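You operate a simulated robot arm through the tools that you are given. There is no shell and no other tool.

You run a simulated two-armed robot. Do the job below in one go: nothing can be reset, and whatever is moved stays where it is left.

## Task
Thin the soup with water, stir it even, cover it.
Fine: in the blue dish; fill the measuring jug to its lower ring and tip all of it in; both jugs and the spoon go back; no more than 10 ml spilt. Set down upright: water jug, measuring jug.

The check looks at the end state, three seconds after you hand in, the way a careful person would. Anything else that was tipped, shoved, dropped, spilled or broken makes it a failure. Lids that push on must go on centred and level and be pressed home; caps that screw on are set level and turned clockwise until they are tight.

## Robot
Two 7-joint arms with fingered hands on one trunk that stands fixed in place. Base frame: the origin is at the foot of the trunk, x ahead of it, y to its left, z up; the work surface is at about z = 90. Lengths are in cm, angles in degrees, forces in N, time in s.
The left shoulder is at [3, 13.6, 120.5], the right one opposite. Each reaches about 125.3 cm from its shoulder. Payload 5 kg a hand.
The TCP of each hand is the grasp point between the finger pads, 4.2 cm short of the fingertips. In the tool frame z runs along the fingers and y along their closing line. The gripper opens to 20.8 cm; its body begins 11.9 cm behind the TCP. The gripper is a hand of 4 fingers: y runs from the thumb to the fingers, the wrist lies at [0, 0, -33.2] in the tool frame, and closing takes about 1.5 s.
Orientation is told as [roll, pitch, yaw] about the base's x, y, z axes, in that order, counted from this pose: with the fingers straight down and closing along the base's y, the tool's x points along the base's -x, its y along +y and its z along -z.

## Interface
- The arms move only by the tool step_arm. It takes "left_moves", "right_moves" or both (then of equal length, played together; a hand with none holds still); each is a list of rows, each a list of 7 numbers: the shift along the base's x, y, z in cm, then the turn, a rotation vector about the base's x, y, z in degrees, then the gripper command, from -1 (shut) to 1 (fully open), values between in proportion. In form: [[dx, dy, dz, rx, ry, rz, gripper], ...]. A call has 1 to 20 rows; each row is the pose to reach, as a shift and turn from the pose commanded when the call began. Rows are played at 5 a second. More than 5 cm and 8.6 degrees between two rows, or a gripper value outside its range, and nothing of the call is played. Where a pose cannot be reached the arm comes as near as it can. A force on the tool above 40 N (or 10 N above the force at the start of the call, whichever is more), or a blocked arm, ends the call early, and 0.2 s more pass. The fingers move at their own pace (about 7.2 cm/s each) and stop on an object; they squeeze with about 31 N. The grip force told is the motor's: it shows also when the fingers shut on nothing. Time passes only in rows, and 0.2 s behind the last, so rows that repeat a pose let the fingers close. The reply holds the time, the measured pose of the TCP, the force on the tool along the base axes, the opening and the grip force, in the units named above and with some noise, with the torque about the TCP (base axes, N m) and any sound that the robot's microphone picked up.
- Cameras (640 x 400 px; columns grow to the right, rows downward): "scene" is now at [4.71, -0.64, 192.83]; the picture's right is [-0.09, -1.00, 0.00], its down [-0.77, 0.07, -0.63] and it looks along [0.63, -0.05, -0.77] (base axes); focal length 310 px, centre (320, 200). "left" rides on the left gripper at [-10.1, 0, -14.5] in its tool frame; the picture's right is [0.00, -1.00, 0.00], its down [0.82, 0.00, -0.57] and it looks along [0.57, 0.00, 0.82] (tool axes); focal length 261 px, centre (320, 200). "right" rides on the right gripper at [10.1, 0, -14.5] in its tool frame; the picture's right is [0.00, 1.00, 0.00], its down [-0.82, 0.00, -0.57] and it looks along [-0.57, 0.00, 0.82] (tool axes); focal length 261 px, centre (320, 200). There is no depth. A picture from a camera that has moved, and an enlarged one, comes with that camera's place and axes in the base frame and with its lens.
- get_image(camera): a new picture of that camera. It takes no simulated time.
- raise_lower(by): moves the trunk up (or, below 0, down) by that many cm; the arms and the scene camera ride with it, the base frame stays. It gives what a move gives, with no picture.
- hand_shape(shape, hand): the hand has 4 fingers and takes this shape, open, in about a second: jaw (thumb against the fingers, like two jaws); tri (thumb and two fingers); tip (a fingertip pinch); poke (one finger out to press); point (the index stretched); flat (the hand flat); cup (the hand cupped); fist (a fist). The gripper value then closes the fingers along that shape, each until it touches; the sizes above hold for jaw. It gives what a move gives, with no picture.
- head_to(pan, tilt): turns the head with the scene camera to pan (to the left, within 143 degrees either way) and tilt (down, from -29 to 69), counted from straight ahead of the robot. It gives what a move gives.
- zoom(camera, box): a new picture of the part [left, top, right, bottom] of that camera's present view, enlarged. It takes no simulated time.
- finish_job(): hands the job in; it is judged then, once.

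Nothing tells you positions but the pictures and the camera data. Unless the task says otherwise, let go and move clear before handing in.

The tools are called after "Request:" as name(argument=value, ...) on one line, values as JSON. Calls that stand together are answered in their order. step_arm: Moves the arms, as the interface text tells. Its arguments: {"type":"object","properties":{"left_moves":{"type":"array","items":{"type":"array","items":{"type":"number"}}},"right_moves":{"type":"array","items":{"type":"array","items":{"type":"number"}}}},"required":[]} The other tools are called the same way: raise_lower (by) moves the trunk up or down; hand_shape (shape, hand) gives the hand a shape; head_to (pan, tilt) turns the head that bears the scene camera; get_image (camera) takes a picture; zoom (camera, box) takes an enlarged picture of a part of a camera's view; finish_job () hands the job in.

At the start:

```text
time_s: 0.0
left_ee_pos: [61.63, 33.36, 136.6]
left_tcp_rot: [0.0, 0.1, 0.0]
left_force: [-0.2, 0.8, -0.1]
left_torque: [-0.01, -0.01, -0.02]
left_opening: 20.8
left_finger_force: 0.1
left_shape: jaw
right_ee_pos: [71.98, -21.96, 134.81]
right_tcp_rot: [0.0, 0.0, 0.0]
right_force: [-0.1, 0.0, 0.3]
right_torque: [0.03, 0.01, 0.03]
right_opening: 20.79
right_finger_force: 0.0
right_shape: jaw
trunk travel left (down, up): [-22.5, 26.5]
head pan, tilt (commanded): [-5.0, 50.7]
```

scene: 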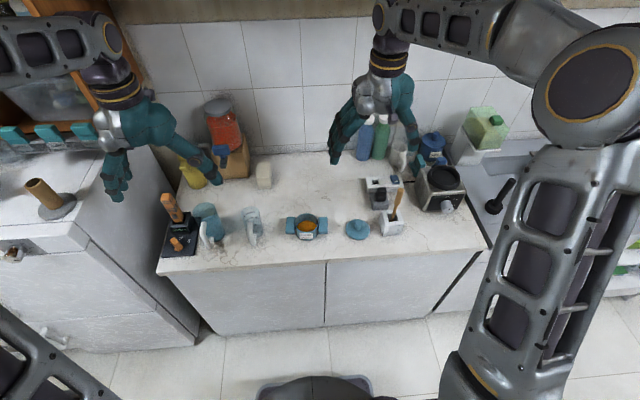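
right: 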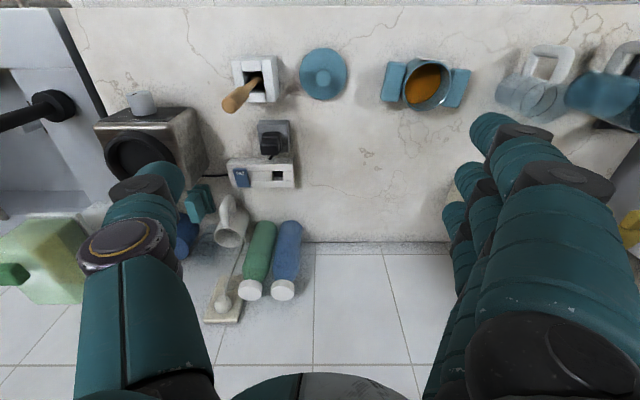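
left: 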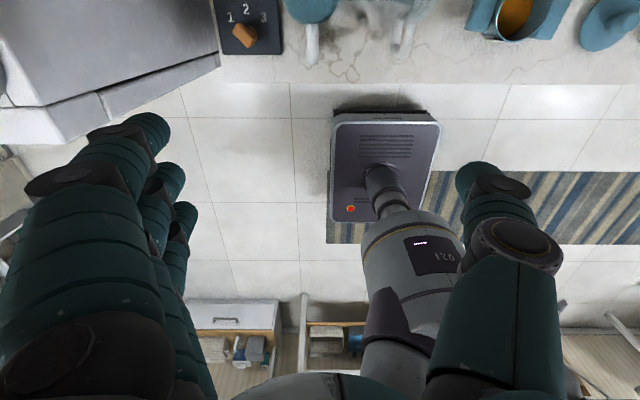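

I see a counter with a blue dish of soup, its blue lid, a spoon in a white holder, a clear measuring jug and a blue water jug. I will look closer before I move anything.

Request:
zoom(camera="scene", box=[150, 170, 310, 270])

Request:
zoom(camera="scene", box=[270, 160, 430, 260])

Request:
zoom(camera="right", box=[360, 20, 640, 195])

Request:
zoom(camera="right", box=[200, 20, 480, 195])

```text
4.00 times, centred on (230, 220) of scene
camera zoom: at [4.71, -0.64, 192.83], right [-0.09, -1.0, 0.0], down [-0.77, 0.07, -0.63], along [0.63, -0.05, -0.77], focal length 1240 px, centre (680, 120)
```

zoom: 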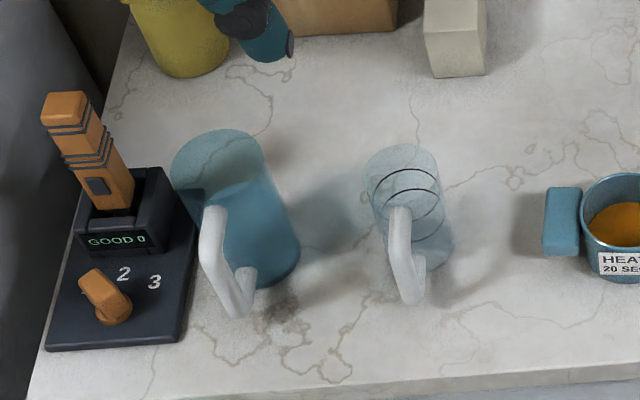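

```text
4.00 times, centred on (350, 210) of scene
camera zoom: at [4.71, -0.64, 192.83], right [-0.09, -1.0, 0.0], down [-0.77, 0.07, -0.63], along [0.63, -0.05, -0.77], focal length 1240 px, centre (200, 160)
```

zoom: 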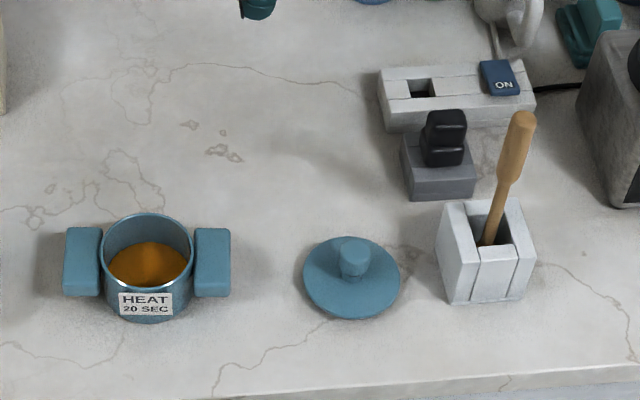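

```text
2.29 times, centred on (500, 108) of right
camera zoom: at [61.9, -21.92, 149.25], right [0.0, 1.0, 0.0], down [0.82, 0.0, 0.57], along [0.57, 0.0, -0.82], focal length 596 px, centre (-91, 411)
```

zoom: 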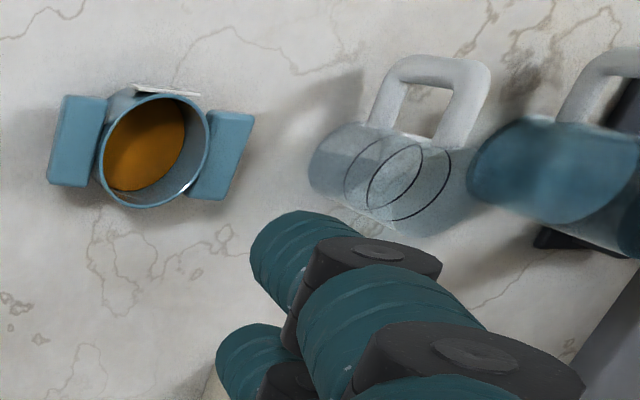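

```text
2.29 times, centred on (340, 108) of right
camera zoom: at [61.9, -21.92, 149.25], right [0.0, 1.0, 0.0], down [0.82, 0.0, 0.57], along [0.57, 0.0, -0.82], focal length 596 px, centre (274, 411)
```

zoom: 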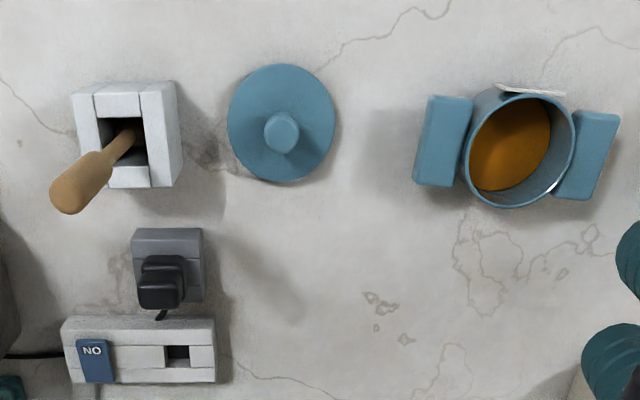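

The jugs' handles face me, and the measuring jug shows two rings. I'll zoom in tighter on each object to get shapes and sizes.

Request:
zoom(camera="scene", box=[232, 198, 272, 248])

Request:
zoom(camera="scene", box=[186, 195, 234, 255])

Request:
zoom(camera="scene", box=[280, 205, 335, 245])

Request:
zoom(camera="scene", box=[340, 180, 420, 245])

Request:
zoom(camera="left", box=[200, 0, 480, 100])

Request:
zoom(camera="left", box=[360, 0, 640, 100])

```text
8.00 times, centred on (252, 223) of scene
camera zoom: at [4.71, -0.64, 192.83], right [-0.09, -1.0, 0.0], down [-0.77, 0.07, -0.63], along [0.63, -0.05, -0.77], focal length 2481 px, centre (864, 16)
```

zoom: 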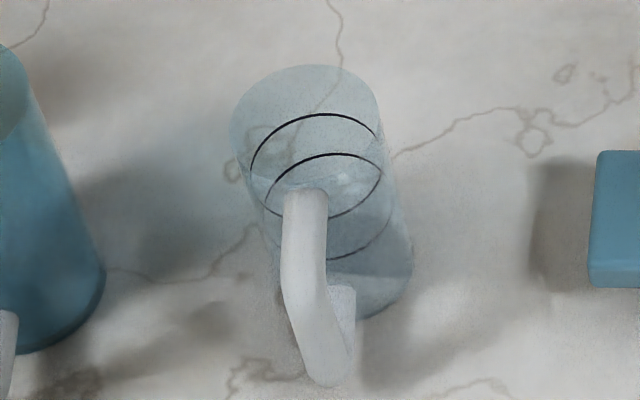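

```text
6.67 times, centred on (210, 225) of scene
camera zoom: at [4.71, -0.64, 192.83], right [-0.09, -1.0, 0.0], down [-0.77, 0.07, -0.63], along [0.63, -0.05, -0.77], focal length 2067 px, centre (1053, 33)
```

zoom: 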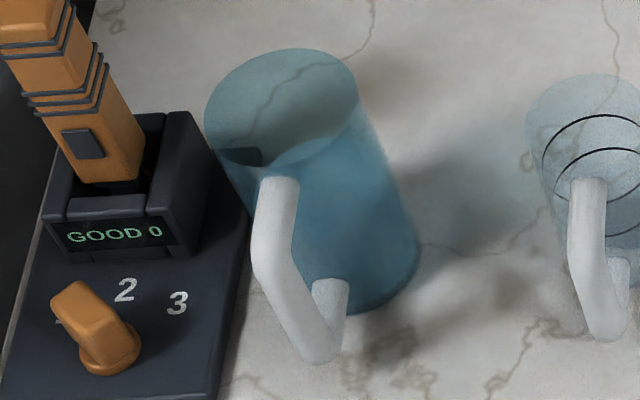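

```text
10.00 times, centred on (308, 225) of scene
camera zoom: at [4.71, -0.64, 192.83], right [-0.09, -1.0, 0.0], down [-0.77, 0.07, -0.63], along [0.63, -0.05, -0.77], focal length 3101 px, centre (445, -50)
```

zoom: 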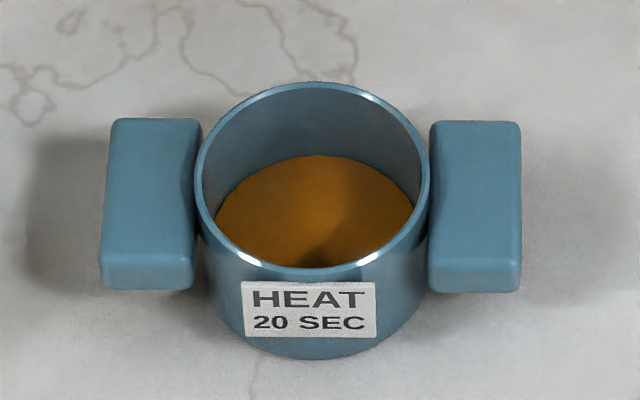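

```text
6.15 times, centred on (380, 212) of scene
camera zoom: at [4.71, -0.64, 192.83], right [-0.09, -1.0, 0.0], down [-0.77, 0.07, -0.63], along [0.63, -0.05, -0.77], focal length 1908 px, centre (-49, 123)
```

zoom: 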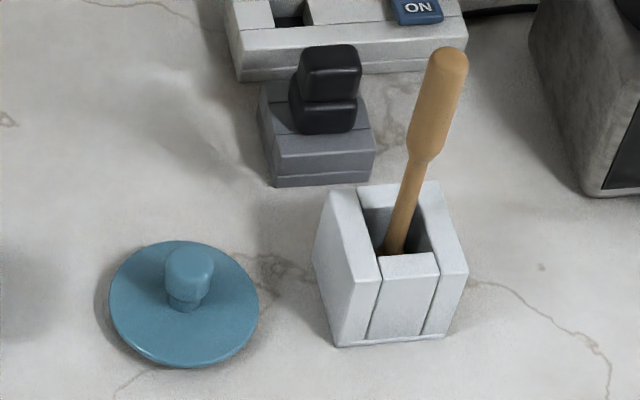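

```text
2.29 times, centred on (340, 50) of left
camera zoom: at [71.64, 33.22, 150.96], right [0.0, -1.0, 0.0], down [-0.82, 0.0, 0.57], along [-0.57, 0.0, -0.82], focal length 596 px, centre (274, 543)
```

zoom: 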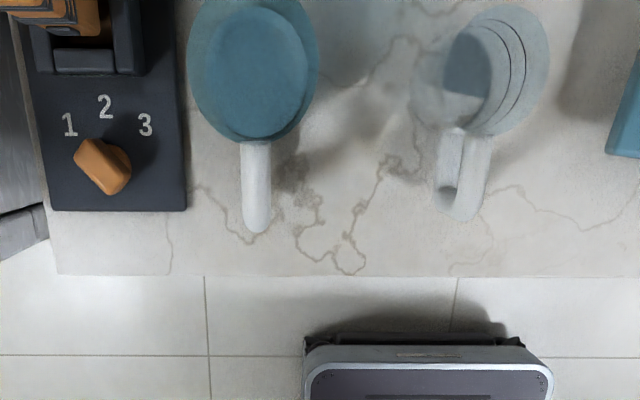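

```text
2.29 times, centred on (500, 50) of left
camera zoom: at [71.64, 33.22, 150.96], right [0.0, -1.0, 0.0], down [-0.82, 0.0, 0.57], along [-0.57, 0.0, -0.82], focal length 596 px, centre (-91, 543)
```

zoom: 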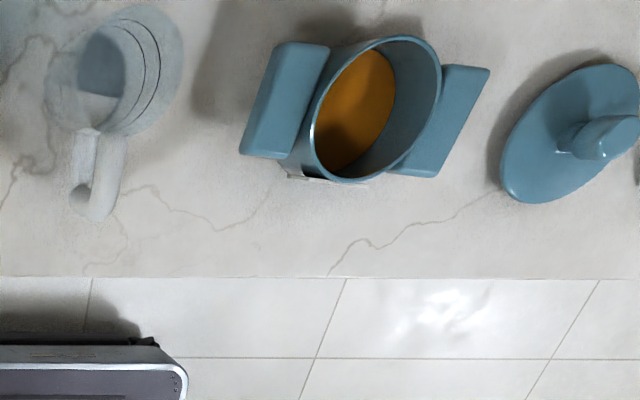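

The blue water jug stands near (75, 35), the measuring jug near (75, 19), the dish near (72.5, -1), the lid near (71, -21) and the spoon holder near (70, -34). I'll swing the right hand round so its camera looks at the jugs from the side.

Request:
step_arm(right_moves=[[0, 0, 0, 0, 0, 8, 1], [0.5, -1, 0, 0, 0, 16, 1], [1, -2, 0, 0, 0, 24, 1], [1.5, -3, 0, 0, 0, 32, 1], [2, -4, 0, 0, 0, 40, 1], [2.5, -5, 0, 0, 0, 48, 1], [2.7, -5, 0, 0, 0, 56, 1], [2.7, -5, 0, 0, 0, 64, 1], [2.7, -5, 0, 0, 0, 72, 1], [2.7, -5, 0, 0, 0, 80, 1], [2.7, -5, 0, 0, 0, 85, 1], [2.7, -5, 0, 0, 0, 90, 1]])

Request:
step_arm(right_moves=[[0, 0, -2, 8, 0, 0, 1], [0, 0, -4, 16, 0, 0, 1], [0, 0, -6, 24, 0, 0, 1], [0, 0, -8, 32, 0, 0, 1], [0, 0, -10, 40, 0, 0, 1], [0, 0, -12, 45, 0, 0, 1], [0, 0, -14, 50, 0, 0, 1]])

Request:
get_image(camera="right")

Request:
get_image(camera="scene")

```text
time_s: 2.6
left_ee_pos: [61.56, 33.17, 136.57]
left_tcp_rot: [0.1, -0.1, 0.0]
left_force: [0.4, -0.6, -0.7]
left_torque: [-0.03, -0.01, 0.01]
left_opening: 20.81
left_finger_force: 0.2
left_shape: jaw
right_ee_pos: [74.62, -26.87, 134.7]
right_tcp_rot: [-0.1, 0.0, 90.1]
right_force: [-0.9, 0.3, 0.4]
right_torque: [-0.01, -0.03, 0.0]
right_opening: 20.77
right_finger_force: 0.1
right_shape: jaw
trunk travel left (down, up): [-22.5, 26.5]
head pan, tilt (commanded): [-5.0, 50.7]
```

```text
time_s: 4.2
left_ee_pos: [61.74, 33.11, 136.58]
left_tcp_rot: [0.1, 0.0, -0.2]
left_force: [1.0, -2.0, -0.3]
left_torque: [0.18, 0.07, -0.03]
left_opening: 20.78
left_finger_force: 0.1
left_shape: jaw
right_ee_pos: [74.83, -27.02, 120.75]
right_tcp_rot: [-0.1, -50.2, 89.9]
right_force: [1.1, -1.1, 2.0]
right_torque: [-0.04, 0.06, 0.11]
right_opening: 20.78
right_finger_force: 0.0
right_shape: jaw
trunk travel left (down, up): [-22.5, 26.5]
head pan, tilt (commanded): [-5.0, 50.7]
```

```text
taken
camera right: at [74.76, -44.62, 122.35], right [-1.0, 0.0, 0.0], down [0.0, 0.09, 1.0], along [0.0, 1.0, -0.09], focal length 261 px, centre (320, 200)
```

right: 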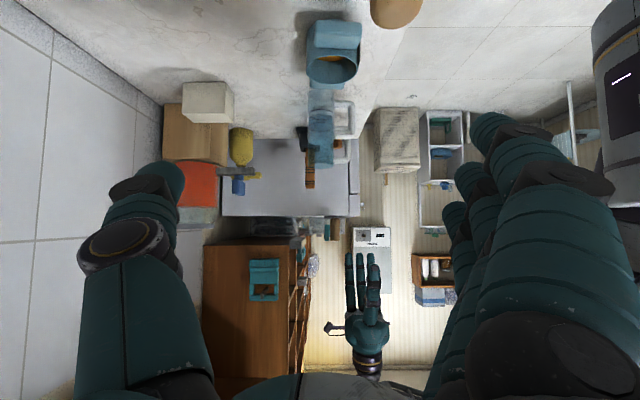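

```text
taken
camera scene: at [4.82, -0.87, 192.82], right [-0.09, -1.0, 0.0], down [-0.77, 0.07, -0.63], along [0.63, -0.05, -0.77], focal length 310 px, centre (320, 200)
```

scene: 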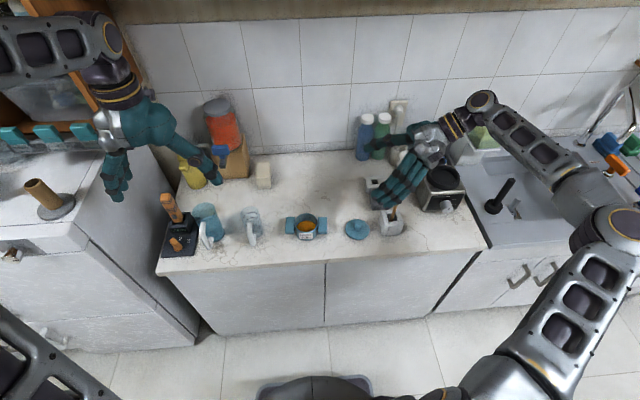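

The side view works but is far off. I'll bring the right hand in closer over the dish, staying above its rim.

Request:
step_arm(right_moves=[[0, 4, 0, 0, 0, 0, 1], [0, 8, 0, 0, 0, 0, 1], [0, 12, 0, 0, 0, 0, 1], [0, 16, -3, 0, 0, 0, 1], [0, 19, -6, 0, 0, 0, 1], [0, 20, -9, 0, 0, 0, 1], [0, 20, -12, 0, 0, 0, 1], [0, 20, -12, 0, 0, 0, 1]])

Request:
get_image(camera="right")

Request:
zoom(camera="right", box=[250, 60, 410, 160])

```text
time_s: 6.0
left_ee_pos: [61.6, 33.21, 136.68]
left_tcp_rot: [0.0, 0.0, 0.1]
left_force: [0.0, -0.3, 0.3]
left_torque: [-0.04, -0.07, -0.02]
left_opening: 20.77
left_finger_force: 0.1
left_shape: jaw
right_ee_pos: [74.44, -6.81, 108.83]
right_tcp_rot: [0.0, -50.0, 89.9]
right_force: [-0.3, 0.3, 0.2]
right_torque: [-0.06, 0.0, -0.01]
right_opening: 20.76
right_finger_force: 0.0
right_shape: jaw
trunk travel left (down, up): [-22.5, 26.5]
head pan, tilt (commanded): [-5.0, 50.7]
```

```text
taken
camera right: at [74.52, -24.31, 110.39], right [-1.0, 0.0, 0.0], down [0.0, 0.09, 1.0], along [0.0, 1.0, -0.09], focal length 261 px, centre (320, 200)
```

right: 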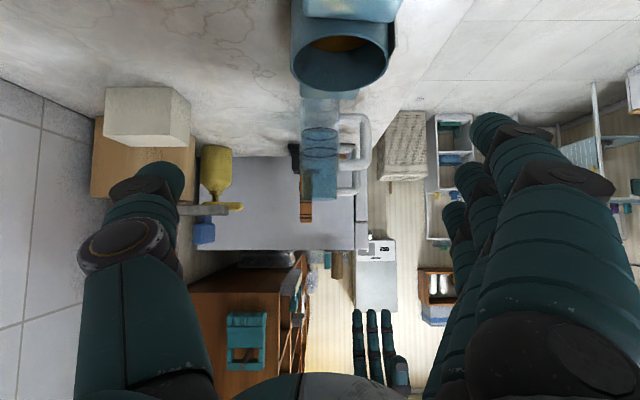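

```text
4.00 times, centred on (330, 110) of right
camera zoom: at [74.52, -24.31, 110.39], right [-1.0, 0.0, 0.0], down [0.0, 0.09, 1.0], along [0.0, 1.0, -0.09], focal length 1043 px, centre (280, 560)
```

zoom: 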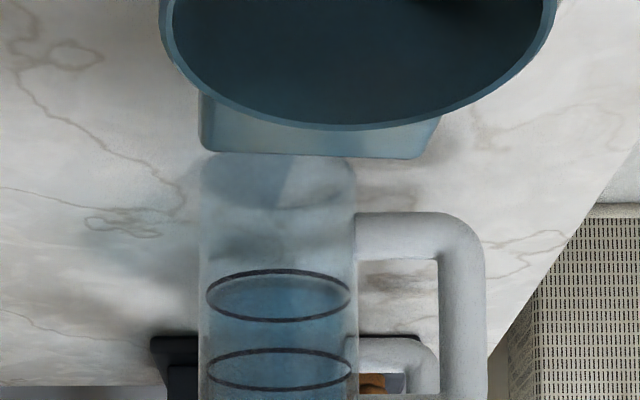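

I can see both rings: the lower is near z≈95.4 and the upper near z≈98.5. I'll look at the rest of the two jugs from here.

Request:
zoom(camera="right", box=[260, 110, 420, 210])

Request:
zoom(camera="right", box=[270, 0, 430, 100])

```text
4.00 times, centred on (340, 160) of right
camera zoom: at [74.52, -24.31, 110.39], right [-1.0, 0.0, 0.0], down [0.0, 0.09, 1.0], along [0.0, 1.0, -0.09], focal length 1043 px, centre (240, 360)
```

zoom: 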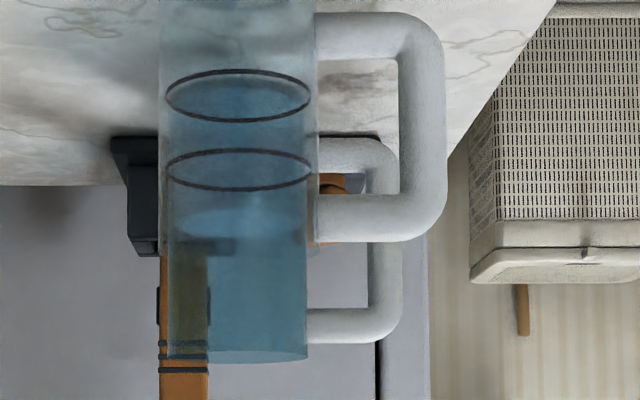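

```text
4.00 times, centred on (350, 50) of right
camera zoom: at [74.52, -24.31, 110.39], right [-1.0, 0.0, 0.0], down [0.0, 0.09, 1.0], along [0.0, 1.0, -0.09], focal length 1043 px, centre (200, 800)
```

zoom: 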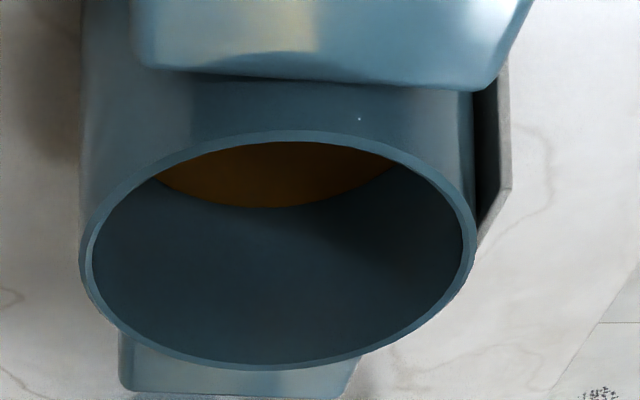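

The two jugs overlap from here. I'll yaw the right hand so the camera sees them apart.

Request:
step_arm(right_moves=[[-2, 2.5, 0, 0, 0, -8, 1], [-4, 5, 0, 0, 0, -16, 1], [-6, 8, -1, 0, 0, -24, 1], [-8, 10, -2, 0, 0, -30, 1], [-8, 10, -2, 0, 0, -30, 1]])

Request:
get_image(camera="right")

Request:
zoom(camera="right", box=[240, 80, 400, 180])

Request:
zoom(camera="right", box=[260, 110, 420, 210])

```text
time_s: 7.2
left_ee_pos: [61.75, 33.02, 136.65]
left_tcp_rot: [0.0, 0.0, -0.1]
left_force: [-0.4, -1.1, 0.7]
left_torque: [0.23, 0.06, 0.01]
left_opening: 20.79
left_finger_force: 0.0
left_shape: jaw
right_ee_pos: [66.68, 2.86, 106.96]
right_tcp_rot: [0.0, -50.1, 59.7]
right_force: [-0.2, -1.0, -0.4]
right_torque: [0.14, 0.01, 0.1]
right_opening: 20.79
right_finger_force: 0.1
right_shape: jaw
trunk travel left (down, up): [-22.5, 26.5]
head pan, tilt (commanded): [-5.0, 50.7]
```

```text
taken
camera right: at [57.87, -12.3, 108.47], right [-0.86, 0.5, 0.01], down [0.05, 0.07, 1.0], along [0.5, 0.86, -0.09], focal length 261 px, centre (320, 200)
```

right: 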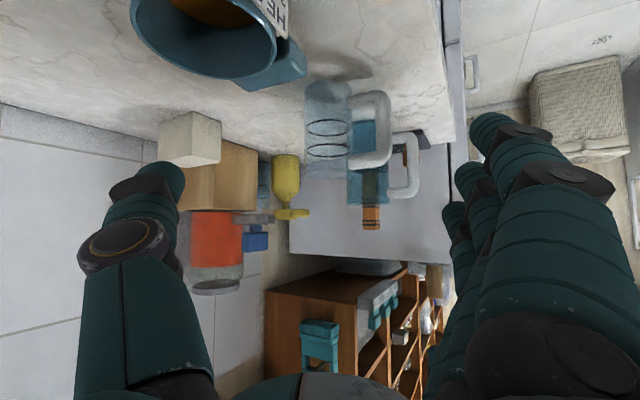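

```text
4.00 times, centred on (320, 130) of right
camera zoom: at [57.87, -12.3, 108.47], right [-0.86, 0.5, 0.01], down [0.05, 0.07, 1.0], along [0.5, 0.86, -0.09], focal length 1043 px, centre (320, 480)
```

zoom: 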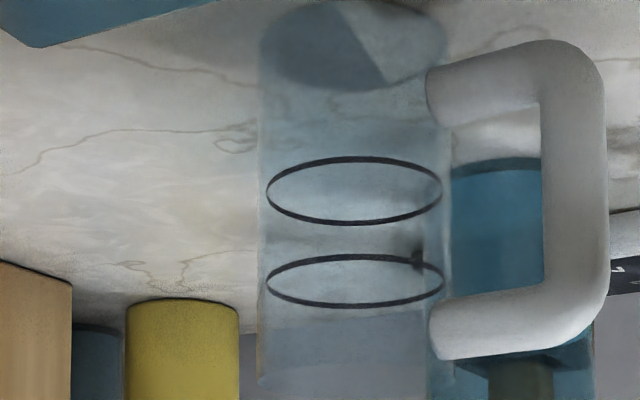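

```text
4.00 times, centred on (340, 160) of right
camera zoom: at [57.87, -12.3, 108.47], right [-0.86, 0.5, 0.01], down [0.05, 0.07, 1.0], along [0.5, 0.86, -0.09], focal length 1043 px, centre (240, 360)
```

zoom: 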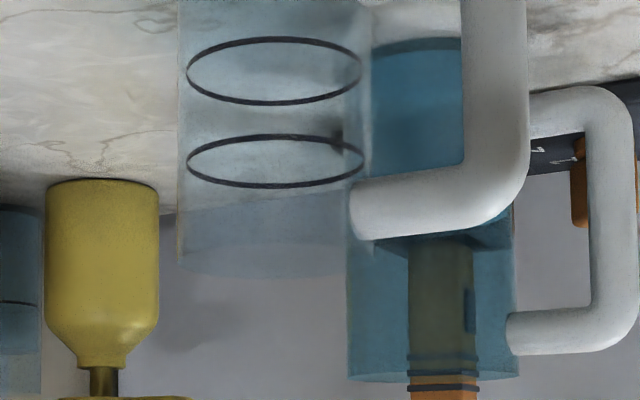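

The measuring jug is empty (rim about z≈102, radius about 3.3). The water jug is filled to about z≈98 with its rim near 104.5. Next I'll check the left hand's finger size and the clearance to the black device beside the water jug.

Request:
zoom(camera="scene", box=[80, 80, 240, 200])

Request:
zoom(camera="scene", box=[150, 180, 240, 265])

Request:
zoom(camera="left", box=[200, 0, 360, 100])

Request:
zoom(camera="scene", box=[340, 110, 480, 220])

```text
3.33 times, centred on (160, 140) of scene
camera zoom: at [4.79, -0.95, 192.82], right [-0.09, -1.0, 0.0], down [-0.77, 0.07, -0.63], along [0.63, -0.05, -0.77], focal length 1034 px, centre (853, 400)
```

zoom: 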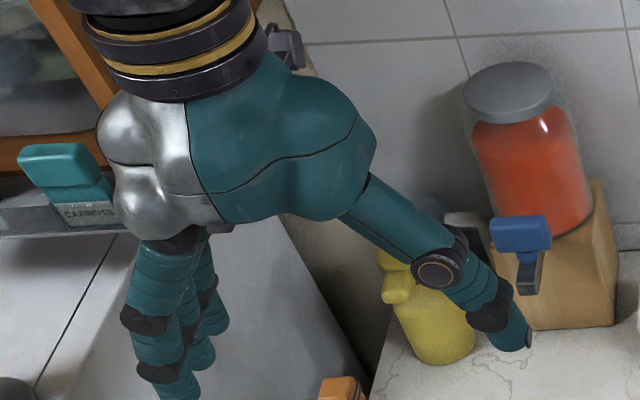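

```text
4.71 times, centred on (195, 222) of scene
camera zoom: at [4.79, -0.95, 192.82], right [-0.09, -1.0, 0.0], down [-0.77, 0.07, -0.63], along [0.63, -0.05, -0.77], focal length 1459 px, centre (908, 94)
```

zoom: 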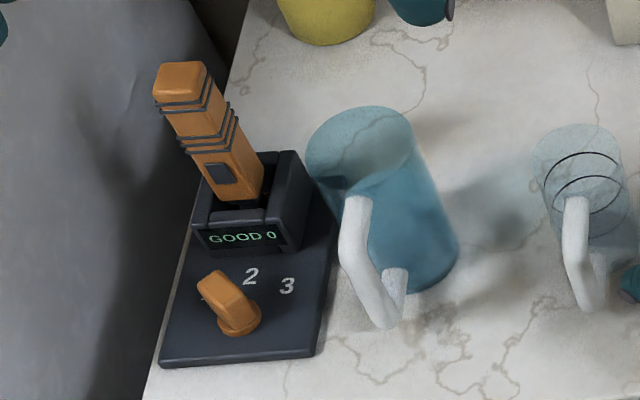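

```text
4.00 times, centred on (280, 50) of left
camera zoom: at [71.73, 32.87, 150.99], right [0.0, -1.0, 0.0], down [-0.82, 0.0, 0.57], along [-0.57, 0.0, -0.82], focal length 1043 px, centre (480, 800)
```

zoom: 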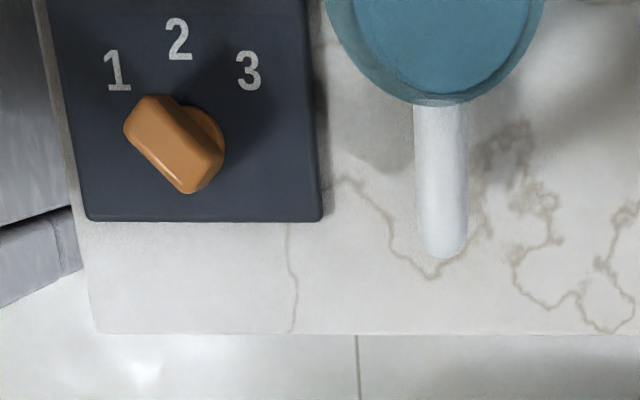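

```text
3.64 times, centred on (410, 165) of scene
camera zoom: at [4.79, -0.95, 192.82], right [-0.09, -1.0, 0.0], down [-0.77, 0.07, -0.63], along [0.63, -0.05, -0.77], focal length 1128 px, centre (-7, 327)
```

zoom: 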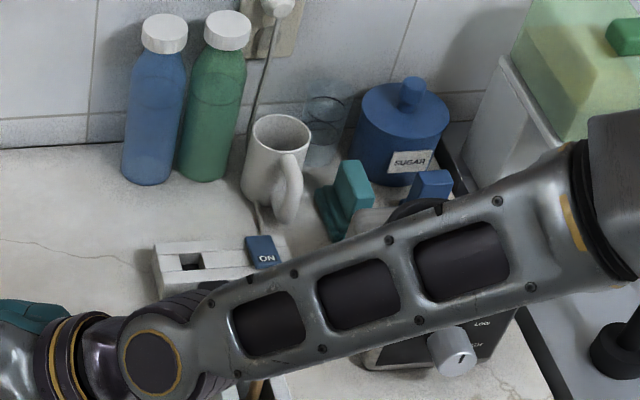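

The left hand is wide, and the dock's right side is only about 3 cm left of the water jug below z≈96. I'll turn the left hand to point straight forward, high up, with a partly closed grip, and then check clearances.

Request:
step_arm(left_moves=[[0, 0, 0, 0, -8, 0, 0.6], [0, 0, 0, 0, -16, 0, 0.4], [0, 0, 0, 0, -24, 0, 0.2], [-1, 0, -1, 0, -32, 0, 0.05], [-2, 0, -3, 0, -40, 0, 0.05], [-4, 0, -5, 0, -48, 0, 0.05], [-6, 0.5, -8, 0, -56, 0, 0.05], [-8, 1, -11, 0, -64, 0, 0.05], [-10, 1.5, -14, 0, -72, 0, 0.05], [-11, 1.8, -17, 0, -80, 0, 0.05], [-12, 1.8, -20, 0, -88, 0, 0.05], [-12, 1.8, -22, 0, -90, 0, 0.05], [-12, 1.8, -22, 0, -90, 0, 0.05]])

Request:
get_image(camera="left")

Request:
get_image(camera="scene")

Request:
get_image(camera="right")

```text
time_s: 10.0
left_ee_pos: [50.99, 38.91, 112.69]
left_tcp_rot: [90.2, -85.7, -90.3]
left_force: [0.7, -1.9, -2.4]
left_torque: [-0.07, -0.4, 0.47]
left_opening: 10.93
left_finger_force: 0.0
left_shape: jaw
left hand out of reach, approached as far as the arm can: row 6, 7, 8, 9, 10, 11, 12, 13
right_ee_pos: [66.57, 3.06, 107.14]
right_tcp_rot: [0.0, -50.0, 60.1]
right_force: [-0.4, -0.2, 1.0]
right_torque: [-0.03, 0.01, 0.0]
right_opening: 20.75
right_finger_force: 0.0
right_shape: jaw
trunk travel left (down, up): [-22.5, 26.5]
head pan, tilt (commanded): [-5.0, 50.7]
```

```text
taken
camera left: at [36.54, 38.19, 122.51], right [0.0, -1.0, -0.07], down [-0.57, 0.06, -0.82], along [0.82, 0.04, -0.57], focal length 261 px, centre (320, 200)
```

left: 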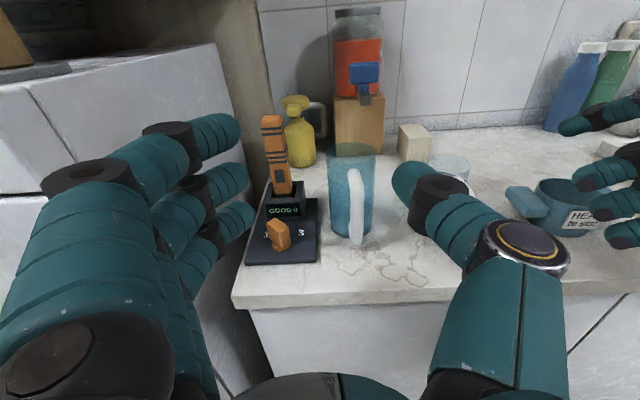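

```text
taken
camera scene: at [4.54, -0.75, 192.84], right [-0.09, -1.0, 0.0], down [-0.77, 0.07, -0.63], along [0.63, -0.05, -0.77], focal length 310 px, centre (320, 200)
```

scene: 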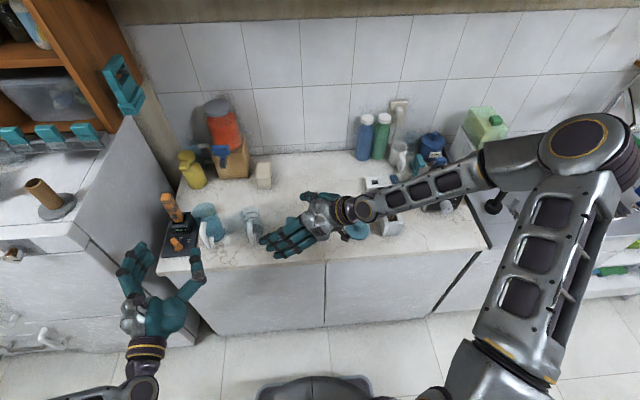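

```text
taken
camera right: at [57.75, -12.08, 108.57], right [-0.86, 0.5, 0.0], down [0.05, 0.07, 1.0], along [0.5, 0.86, -0.09], focal length 261 px, centre (320, 200)
```

right: 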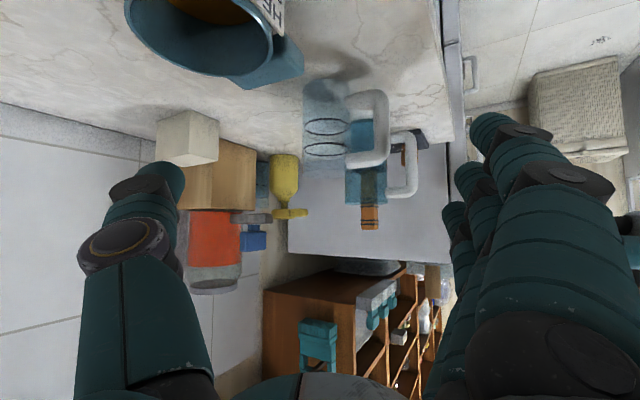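

The left hand points forward but was too close to the trunk for an exact pose. I'll move it ahead at z≈112, in front of the water jug, and recheck.

Request:
step_arm(left_moves=[[3, 0, 0, 0, 0, 0, 0.05], [6, 0, -1, 0, 0, 0, 0.05], [9, 0, -2, 0, 0, 0, 0.05], [10, 0, -3, 0, 0, 0, 0.05], [10, 0, -3, 0, 0, 0, 0.05]])

Request:
get_image(camera="left")

Request:
zoom(camera="scene", box=[90, 180, 270, 300])

```text
time_s: 11.2
left_ee_pos: [61.35, 37.33, 108.21]
left_tcp_rot: [-22.8, -89.9, 22.8]
left_force: [0.4, -1.2, -0.4]
left_torque: [0.02, -0.01, 0.03]
left_opening: 10.92
left_finger_force: 0.0
left_shape: jaw
right_ee_pos: [66.58, 3.17, 107.03]
right_tcp_rot: [0.0, -50.0, 60.0]
right_force: [0.1, -1.0, -0.6]
right_torque: [-0.01, 0.0, 0.03]
right_opening: 20.78
right_finger_force: 0.1
right_shape: jaw
trunk travel left (down, up): [-22.5, 26.5]
head pan, tilt (commanded): [-5.0, 50.7]
```

```text
taken
camera left: at [46.85, 37.31, 118.25], right [0.0, -1.0, 0.0], down [-0.57, 0.0, -0.82], along [0.82, 0.0, -0.57], focal length 261 px, centre (320, 200)
```

left: 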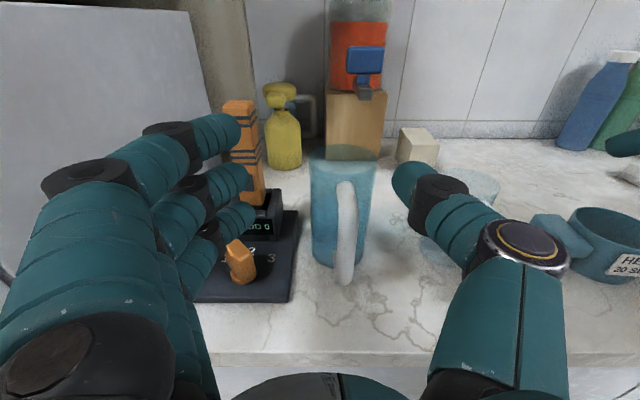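

```text
3.33 times, centred on (180, 240) of scene
camera zoom: at [4.69, -0.64, 192.83], right [-0.09, -1.0, 0.0], down [-0.77, 0.07, -0.63], along [0.63, -0.06, -0.77], focal length 1034 px, centre (787, 67)
```

zoom: 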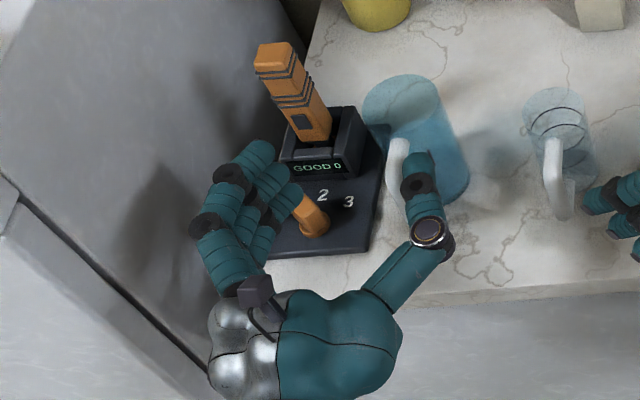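

The left hand is now exactly level, at about (61.4, 37.3, 108.2). I'll zoom in to locate the water jug's axis and the dock precisely.

Request:
zoom(camera="left", box=[220, 130, 420, 290])

Request:
zoom(camera="right", box=[330, 90, 490, 240])

```text
2.50 times, centred on (320, 210) of left
camera zoom: at [46.85, 37.31, 118.25], right [0.0, -1.0, 0.0], down [-0.57, 0.0, -0.82], along [0.82, 0.0, -0.57], focal length 652 px, centre (320, 175)
```

zoom: 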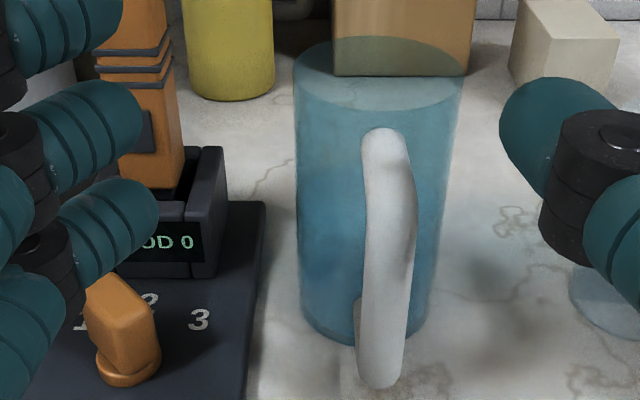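

```text
2.67 times, centred on (410, 165) of right
camera zoom: at [57.84, -12.06, 108.54], right [-0.86, 0.5, 0.0], down [0.05, 0.08, 1.0], along [0.5, 0.86, -0.09], focal length 695 px, centre (80, 293)
```

zoom: 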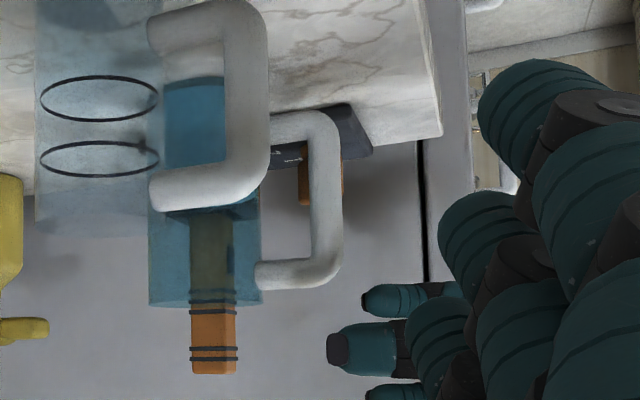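

The water jug's axis is at about (75.0, 34.7) with radius about 4, and the dock's right face is at y≈43.2 with its top near z≈96. I'll measure how far the left fingers reach before approaching.

Request:
zoom(camera="scene", box=[130, 210, 230, 290])

Request:
zoom(camera="right", box=[370, 150, 490, 270])

Request:
zoom(camera="left", box=[120, 90, 320, 260])

```text
5.00 times, centred on (180, 250) of scene
camera zoom: at [4.69, -0.64, 192.83], right [-0.09, -1.0, 0.0], down [-0.77, 0.07, -0.63], along [0.63, -0.06, -0.77], focal length 1550 px, centre (1020, -50)
```

zoom: 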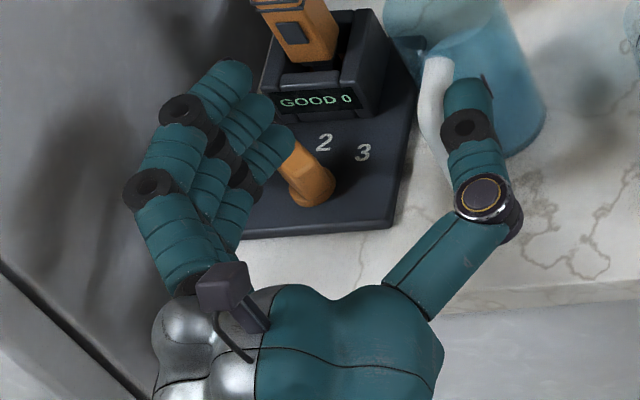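

```text
3.33 times, centred on (430, 210) of right
camera zoom: at [57.84, -12.06, 108.54], right [-0.86, 0.5, 0.0], down [0.05, 0.08, 1.0], along [0.5, 0.86, -0.09], focal length 869 px, centre (-47, 167)
```

zoom: 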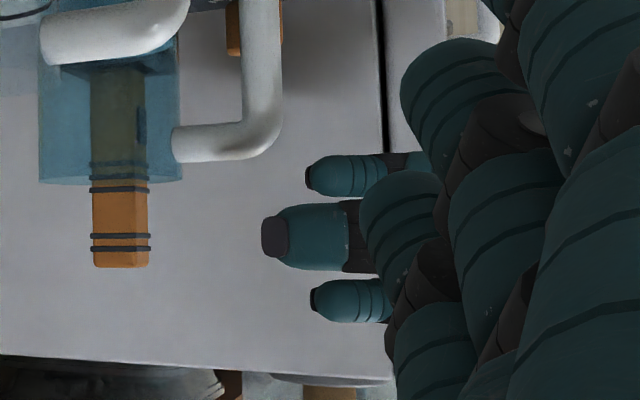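

```text
2.35 times, centred on (220, 175) of left
camera zoom: at [46.85, 37.31, 118.25], right [0.0, -1.0, 0.0], down [-0.57, 0.0, -0.82], along [0.82, 0.0, -0.57], focal length 613 px, centre (555, 259)
```

zoom: 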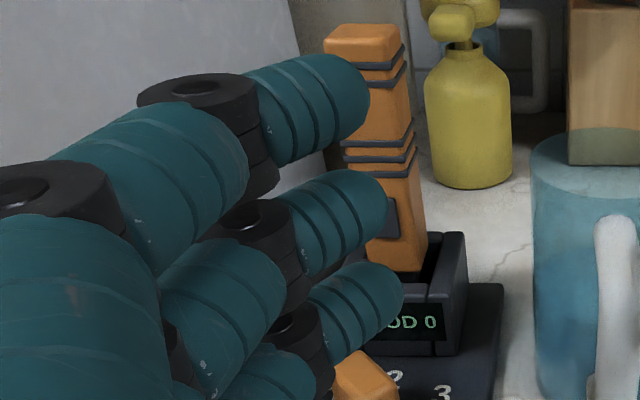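

The fingers stack about ±5 cm from the TCP and bow outward. A level grip could brush the dock, so I'll approach the water jug with the hand pitched about 40° down, keeping the knuckles above the dock.

Request:
step_arm(left_moves=[[-0.5, -0.5, 1, 0, 8, 0, 0.02], [-1, -1, 2, 0, 16, 0, 0.02], [-1.5, -1.6, 3, 0, 24, 0, 0.02], [-2, -2.2, 4, 0, 32, 0, 0.02], [-2, -2.7, 4.8, 0, 40, 0, 0.02], [-2, -2.7, 4.8, 0, 40, 0, 0.02]], right_moves=[[1.6, -2, 0, 0, 0, 6, 1], [3.2, -4, 0.4, 0, 0, 12, 1], [4.8, -6, 0.8, 0, 0, 18, 1], [6.4, -8, 1.2, 0, 0, 24, 1], [8, -10, 1.5, 0, 0, 30, 1], [8, -10, 1.5, 0, 0, 30, 1]])

Request:
zoom(camera="scene", box=[130, 180, 250, 280])

Request:
get_image(camera="left")

Request:
get_image(camera="right")

```text
time_s: 12.6
left_ee_pos: [59.6, 34.89, 113.0]
left_tcp_rot: [-0.2, -49.8, 0.2]
left_force: [-0.4, 0.5, -0.7]
left_torque: [-0.09, -0.01, -0.07]
left_opening: 10.69
left_finger_force: 0.0
left_shape: jaw
left hand out of reach, approached as far as the arm can: row 3, 4, 5
right_ee_pos: [74.6, -6.96, 108.5]
right_tcp_rot: [-0.1, -50.0, 90.1]
right_force: [0.5, 1.1, 1.0]
right_torque: [-0.12, 0.0, -0.05]
right_opening: 20.81
right_finger_force: 0.0
right_shape: jaw
trunk travel left (down, up): [-22.5, 26.5]
head pan, tilt (commanded): [-5.0, 50.7]
```

```text
4.00 times, centred on (190, 230) of scene
camera zoom: at [4.62, -0.43, 192.82], right [-0.09, -1.0, 0.0], down [-0.77, 0.07, -0.63], along [0.63, -0.06, -0.77], focal length 1240 px, centre (840, 80)
```

zoom: 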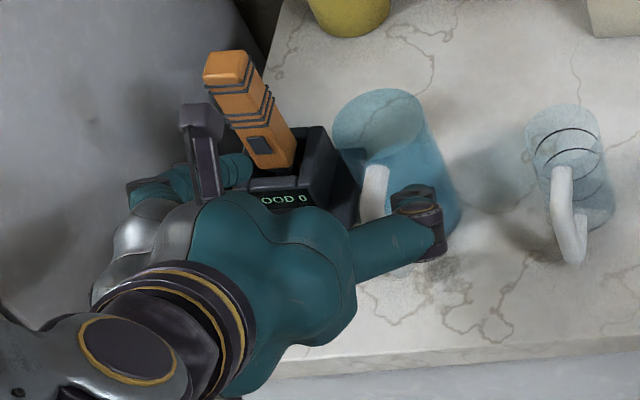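

```text
taken
camera left: at [54.92, 34.9, 129.84], right [0.0, -1.0, 0.01], down [-0.97, 0.0, -0.26], along [0.26, -0.01, -0.97], focal length 261 px, centre (320, 200)
```

left: 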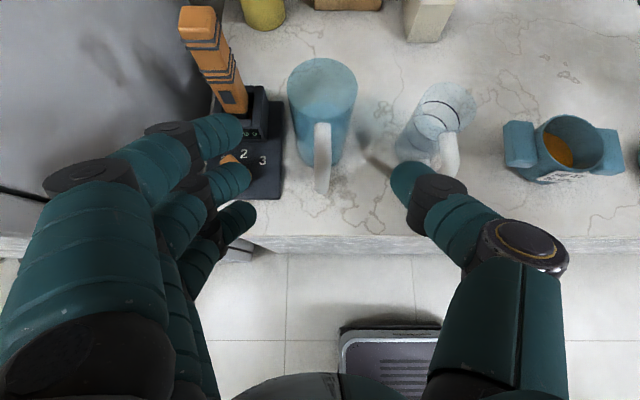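

```text
taken
camera right: at [74.62, -24.47, 110.06], right [-1.0, 0.0, 0.0], down [0.0, 0.09, 1.0], along [0.0, 1.0, -0.09], focal length 261 px, centre (320, 200)
```

right: 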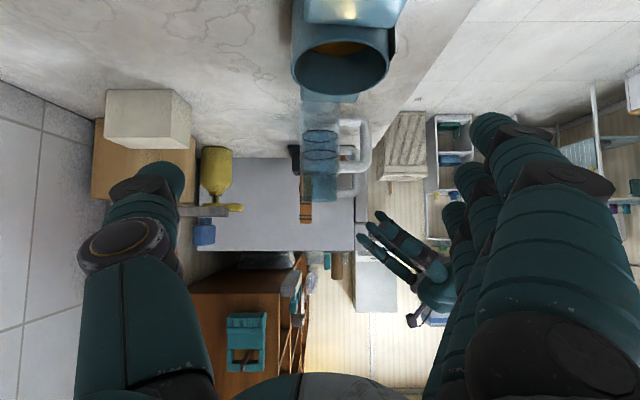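

The left hand is lined up with the water jug. I'll advance along the fingers' axis halfway and check.

Request:
step_arm(left_moves=[[2, 0, -1.8, 0, 0, 0, 0.02], [4, -0.1, -3.6, 0, 0, 0, 0.02], [6, -0.2, -5.4, 0, 0, 0, 0.02], [8, -0.2, -7.2, 0, 0, 0, 0.02], [8, -0.2, -7.2, 0, 0, 0, 0.02]])

Request:
get_image(camera="left")

Request:
zoom(camera="right", box=[270, 100, 430, 260])

Request:
zoom(camera="scene", box=[150, 170, 250, 250])

```text
time_s: 13.8
left_ee_pos: [67.22, 34.38, 105.98]
left_tcp_rot: [-0.1, -50.0, 0.0]
left_force: [-0.9, -0.4, 0.7]
left_torque: [0.04, -0.03, 0.03]
left_opening: 10.68
left_finger_force: 0.1
left_shape: jaw
right_ee_pos: [74.67, -7.04, 108.46]
right_tcp_rot: [-0.1, -50.0, 90.0]
right_force: [-0.3, -0.8, 0.7]
right_torque: [-0.01, -0.04, -0.07]
right_opening: 20.82
right_finger_force: 0.0
right_shape: jaw
trunk travel left (down, up): [-22.5, 26.5]
head pan, tilt (commanded): [-5.0, 50.7]
```

```text
taken
camera left: at [62.65, 34.32, 122.98], right [0.0, -1.0, 0.0], down [-0.97, 0.0, -0.26], along [0.26, 0.0, -0.97], focal length 261 px, centre (320, 200)
```

left: 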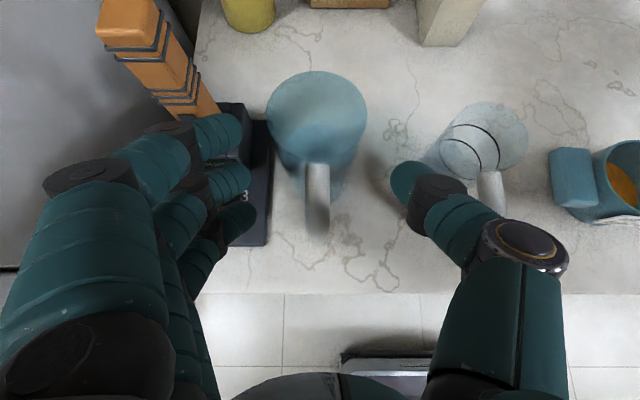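

```text
2.50 times, centred on (350, 180) of right
camera zoom: at [74.59, -24.65, 110.03], right [-1.0, 0.0, 0.0], down [0.0, 0.09, 1.0], along [0.0, 1.0, -0.09], focal length 652 px, centre (245, 250)
```

zoom: 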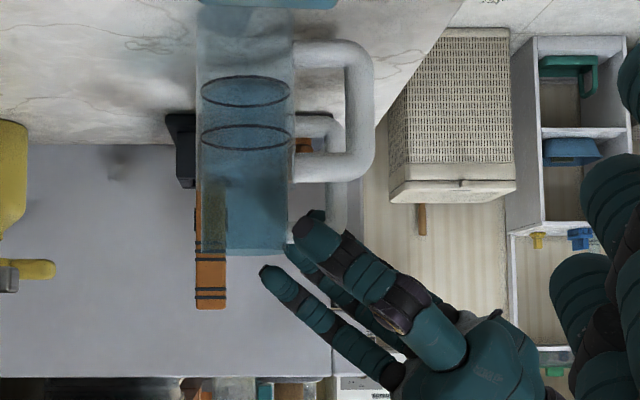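

```text
5.00 times, centred on (200, 210) of scene
camera zoom: at [4.6, -0.68, 192.84], right [-0.09, -1.0, 0.0], down [-0.77, 0.07, -0.63], along [0.63, -0.05, -0.77], focal length 1550 px, centre (920, 150)
```

zoom: 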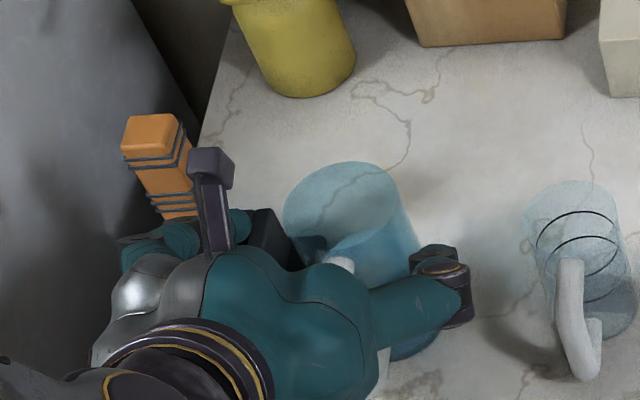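

The alignment looks right, so I'll go to the grasp depth with the fingers still open and check before closing.

Request:
step_arm(left_moves=[[1.7, 0, -1.5, 0, 0, 0, 0.02], [3.4, 0.1, -3, 0, 0, 0, 0.02], [5, 0.1, -4.5, 0, 0, 0, 0.02], [6.5, 0.15, -5.8, 0, 0, 0, 0.02], [6.5, 0.15, -5.8, 0, 0, 0, 0.02]])

Request:
get_image(camera="left")

Request:
zoom(camera="right", box=[270, 100, 430, 260])

```text
time_s: 15.0
left_ee_pos: [73.88, 34.7, 100.11]
left_tcp_rot: [0.0, -50.0, 0.0]
left_force: [0.0, 0.9, 0.4]
left_torque: [0.01, 0.0, 0.01]
left_opening: 10.69
left_finger_force: 0.1
left_shape: jaw
right_ee_pos: [74.65, -7.12, 108.53]
right_tcp_rot: [0.0, -50.0, 90.0]
right_force: [0.2, -0.9, -0.2]
right_torque: [0.01, -0.01, -0.01]
right_opening: 20.8
right_finger_force: 0.1
right_shape: jaw
trunk travel left (down, up): [-22.5, 26.5]
head pan, tilt (commanded): [-5.0, 50.7]
```

```text
taken
camera left: at [69.24, 34.65, 117.01], right [0.0, -1.0, 0.0], down [-0.97, 0.0, -0.26], along [0.26, 0.0, -0.97], focal length 261 px, centre (320, 200)
```

left: 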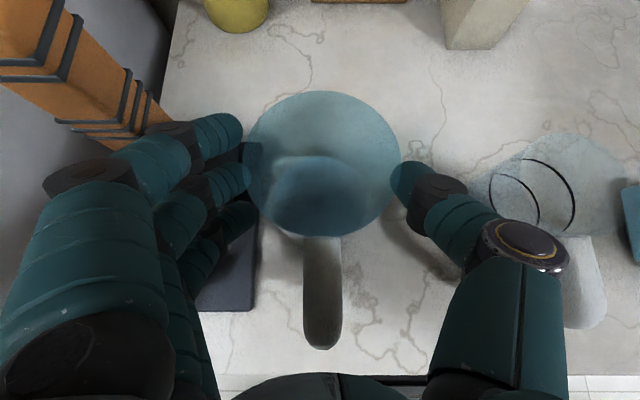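

```text
2.50 times, centred on (350, 180) of right
camera zoom: at [74.61, -24.63, 110.02], right [-1.0, 0.0, 0.0], down [0.0, 0.09, 1.0], along [0.0, 1.0, -0.09], focal length 652 px, centre (245, 250)
```

zoom: 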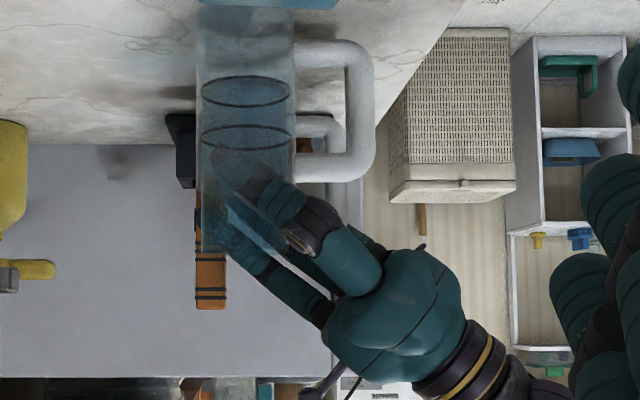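

The jug sits centred between the thumb and fingers, so I'll close the grip now.

Request:
step_arm(left_moves=[[0, 0, 0, 0, 0, 0, -0.15], [0, 0, 0, 0, 0, 0, -0.25], [0, 0, 0, 0, 0, 0, -0.4], [0, 0, 0, 0, 0, 0, -1], [0, 0, 0, 0, 0, 0, -1], [0, 0, 0, 0, 0, 0, -1]])

Request:
get_image(camera="left")

Request:
zoom(camera="right", box=[270, 100, 430, 260])

```text
time_s: 16.4
left_ee_pos: [73.91, 34.67, 100.0]
left_tcp_rot: [0.0, -50.0, -0.1]
left_force: [0.3, -1.6, 0.0]
left_torque: [0.02, 0.11, 0.07]
left_opening: 6.17
left_finger_force: 30.9
left_shape: jaw
right_ee_pos: [74.52, -6.95, 108.46]
right_tcp_rot: [0.0, -49.9, 90.0]
right_force: [1.2, -0.7, -0.1]
right_torque: [0.0, 0.04, 0.01]
right_opening: 20.78
right_finger_force: 0.0
right_shape: jaw
trunk travel left (down, up): [-22.5, 26.5]
head pan, tilt (commanded): [-5.0, 50.7]
```

```text
taken
camera left: at [69.27, 34.64, 116.99], right [0.0, -1.0, 0.0], down [-0.97, 0.0, -0.26], along [0.26, 0.0, -0.97], focal length 261 px, centre (320, 200)
```

left: 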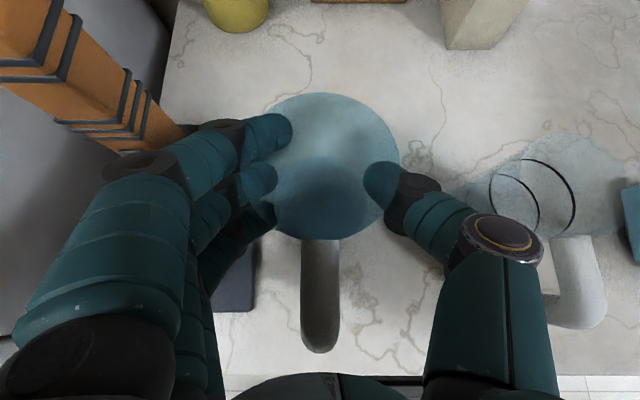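

```text
2.50 times, centred on (350, 180) of right
camera zoom: at [74.66, -24.62, 109.98], right [-1.0, 0.0, 0.0], down [0.0, 0.09, 1.0], along [0.0, 1.0, -0.09], focal length 652 px, centre (245, 250)
```

zoom: 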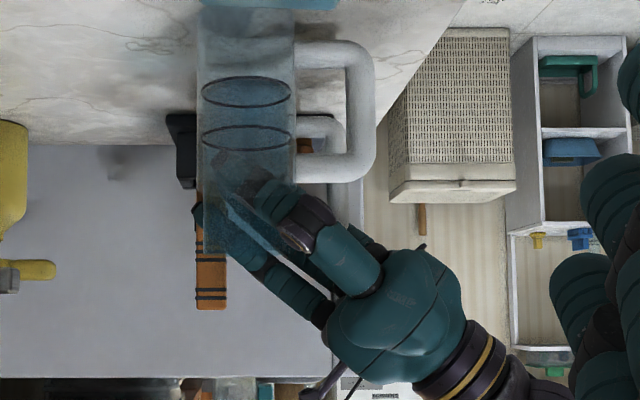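

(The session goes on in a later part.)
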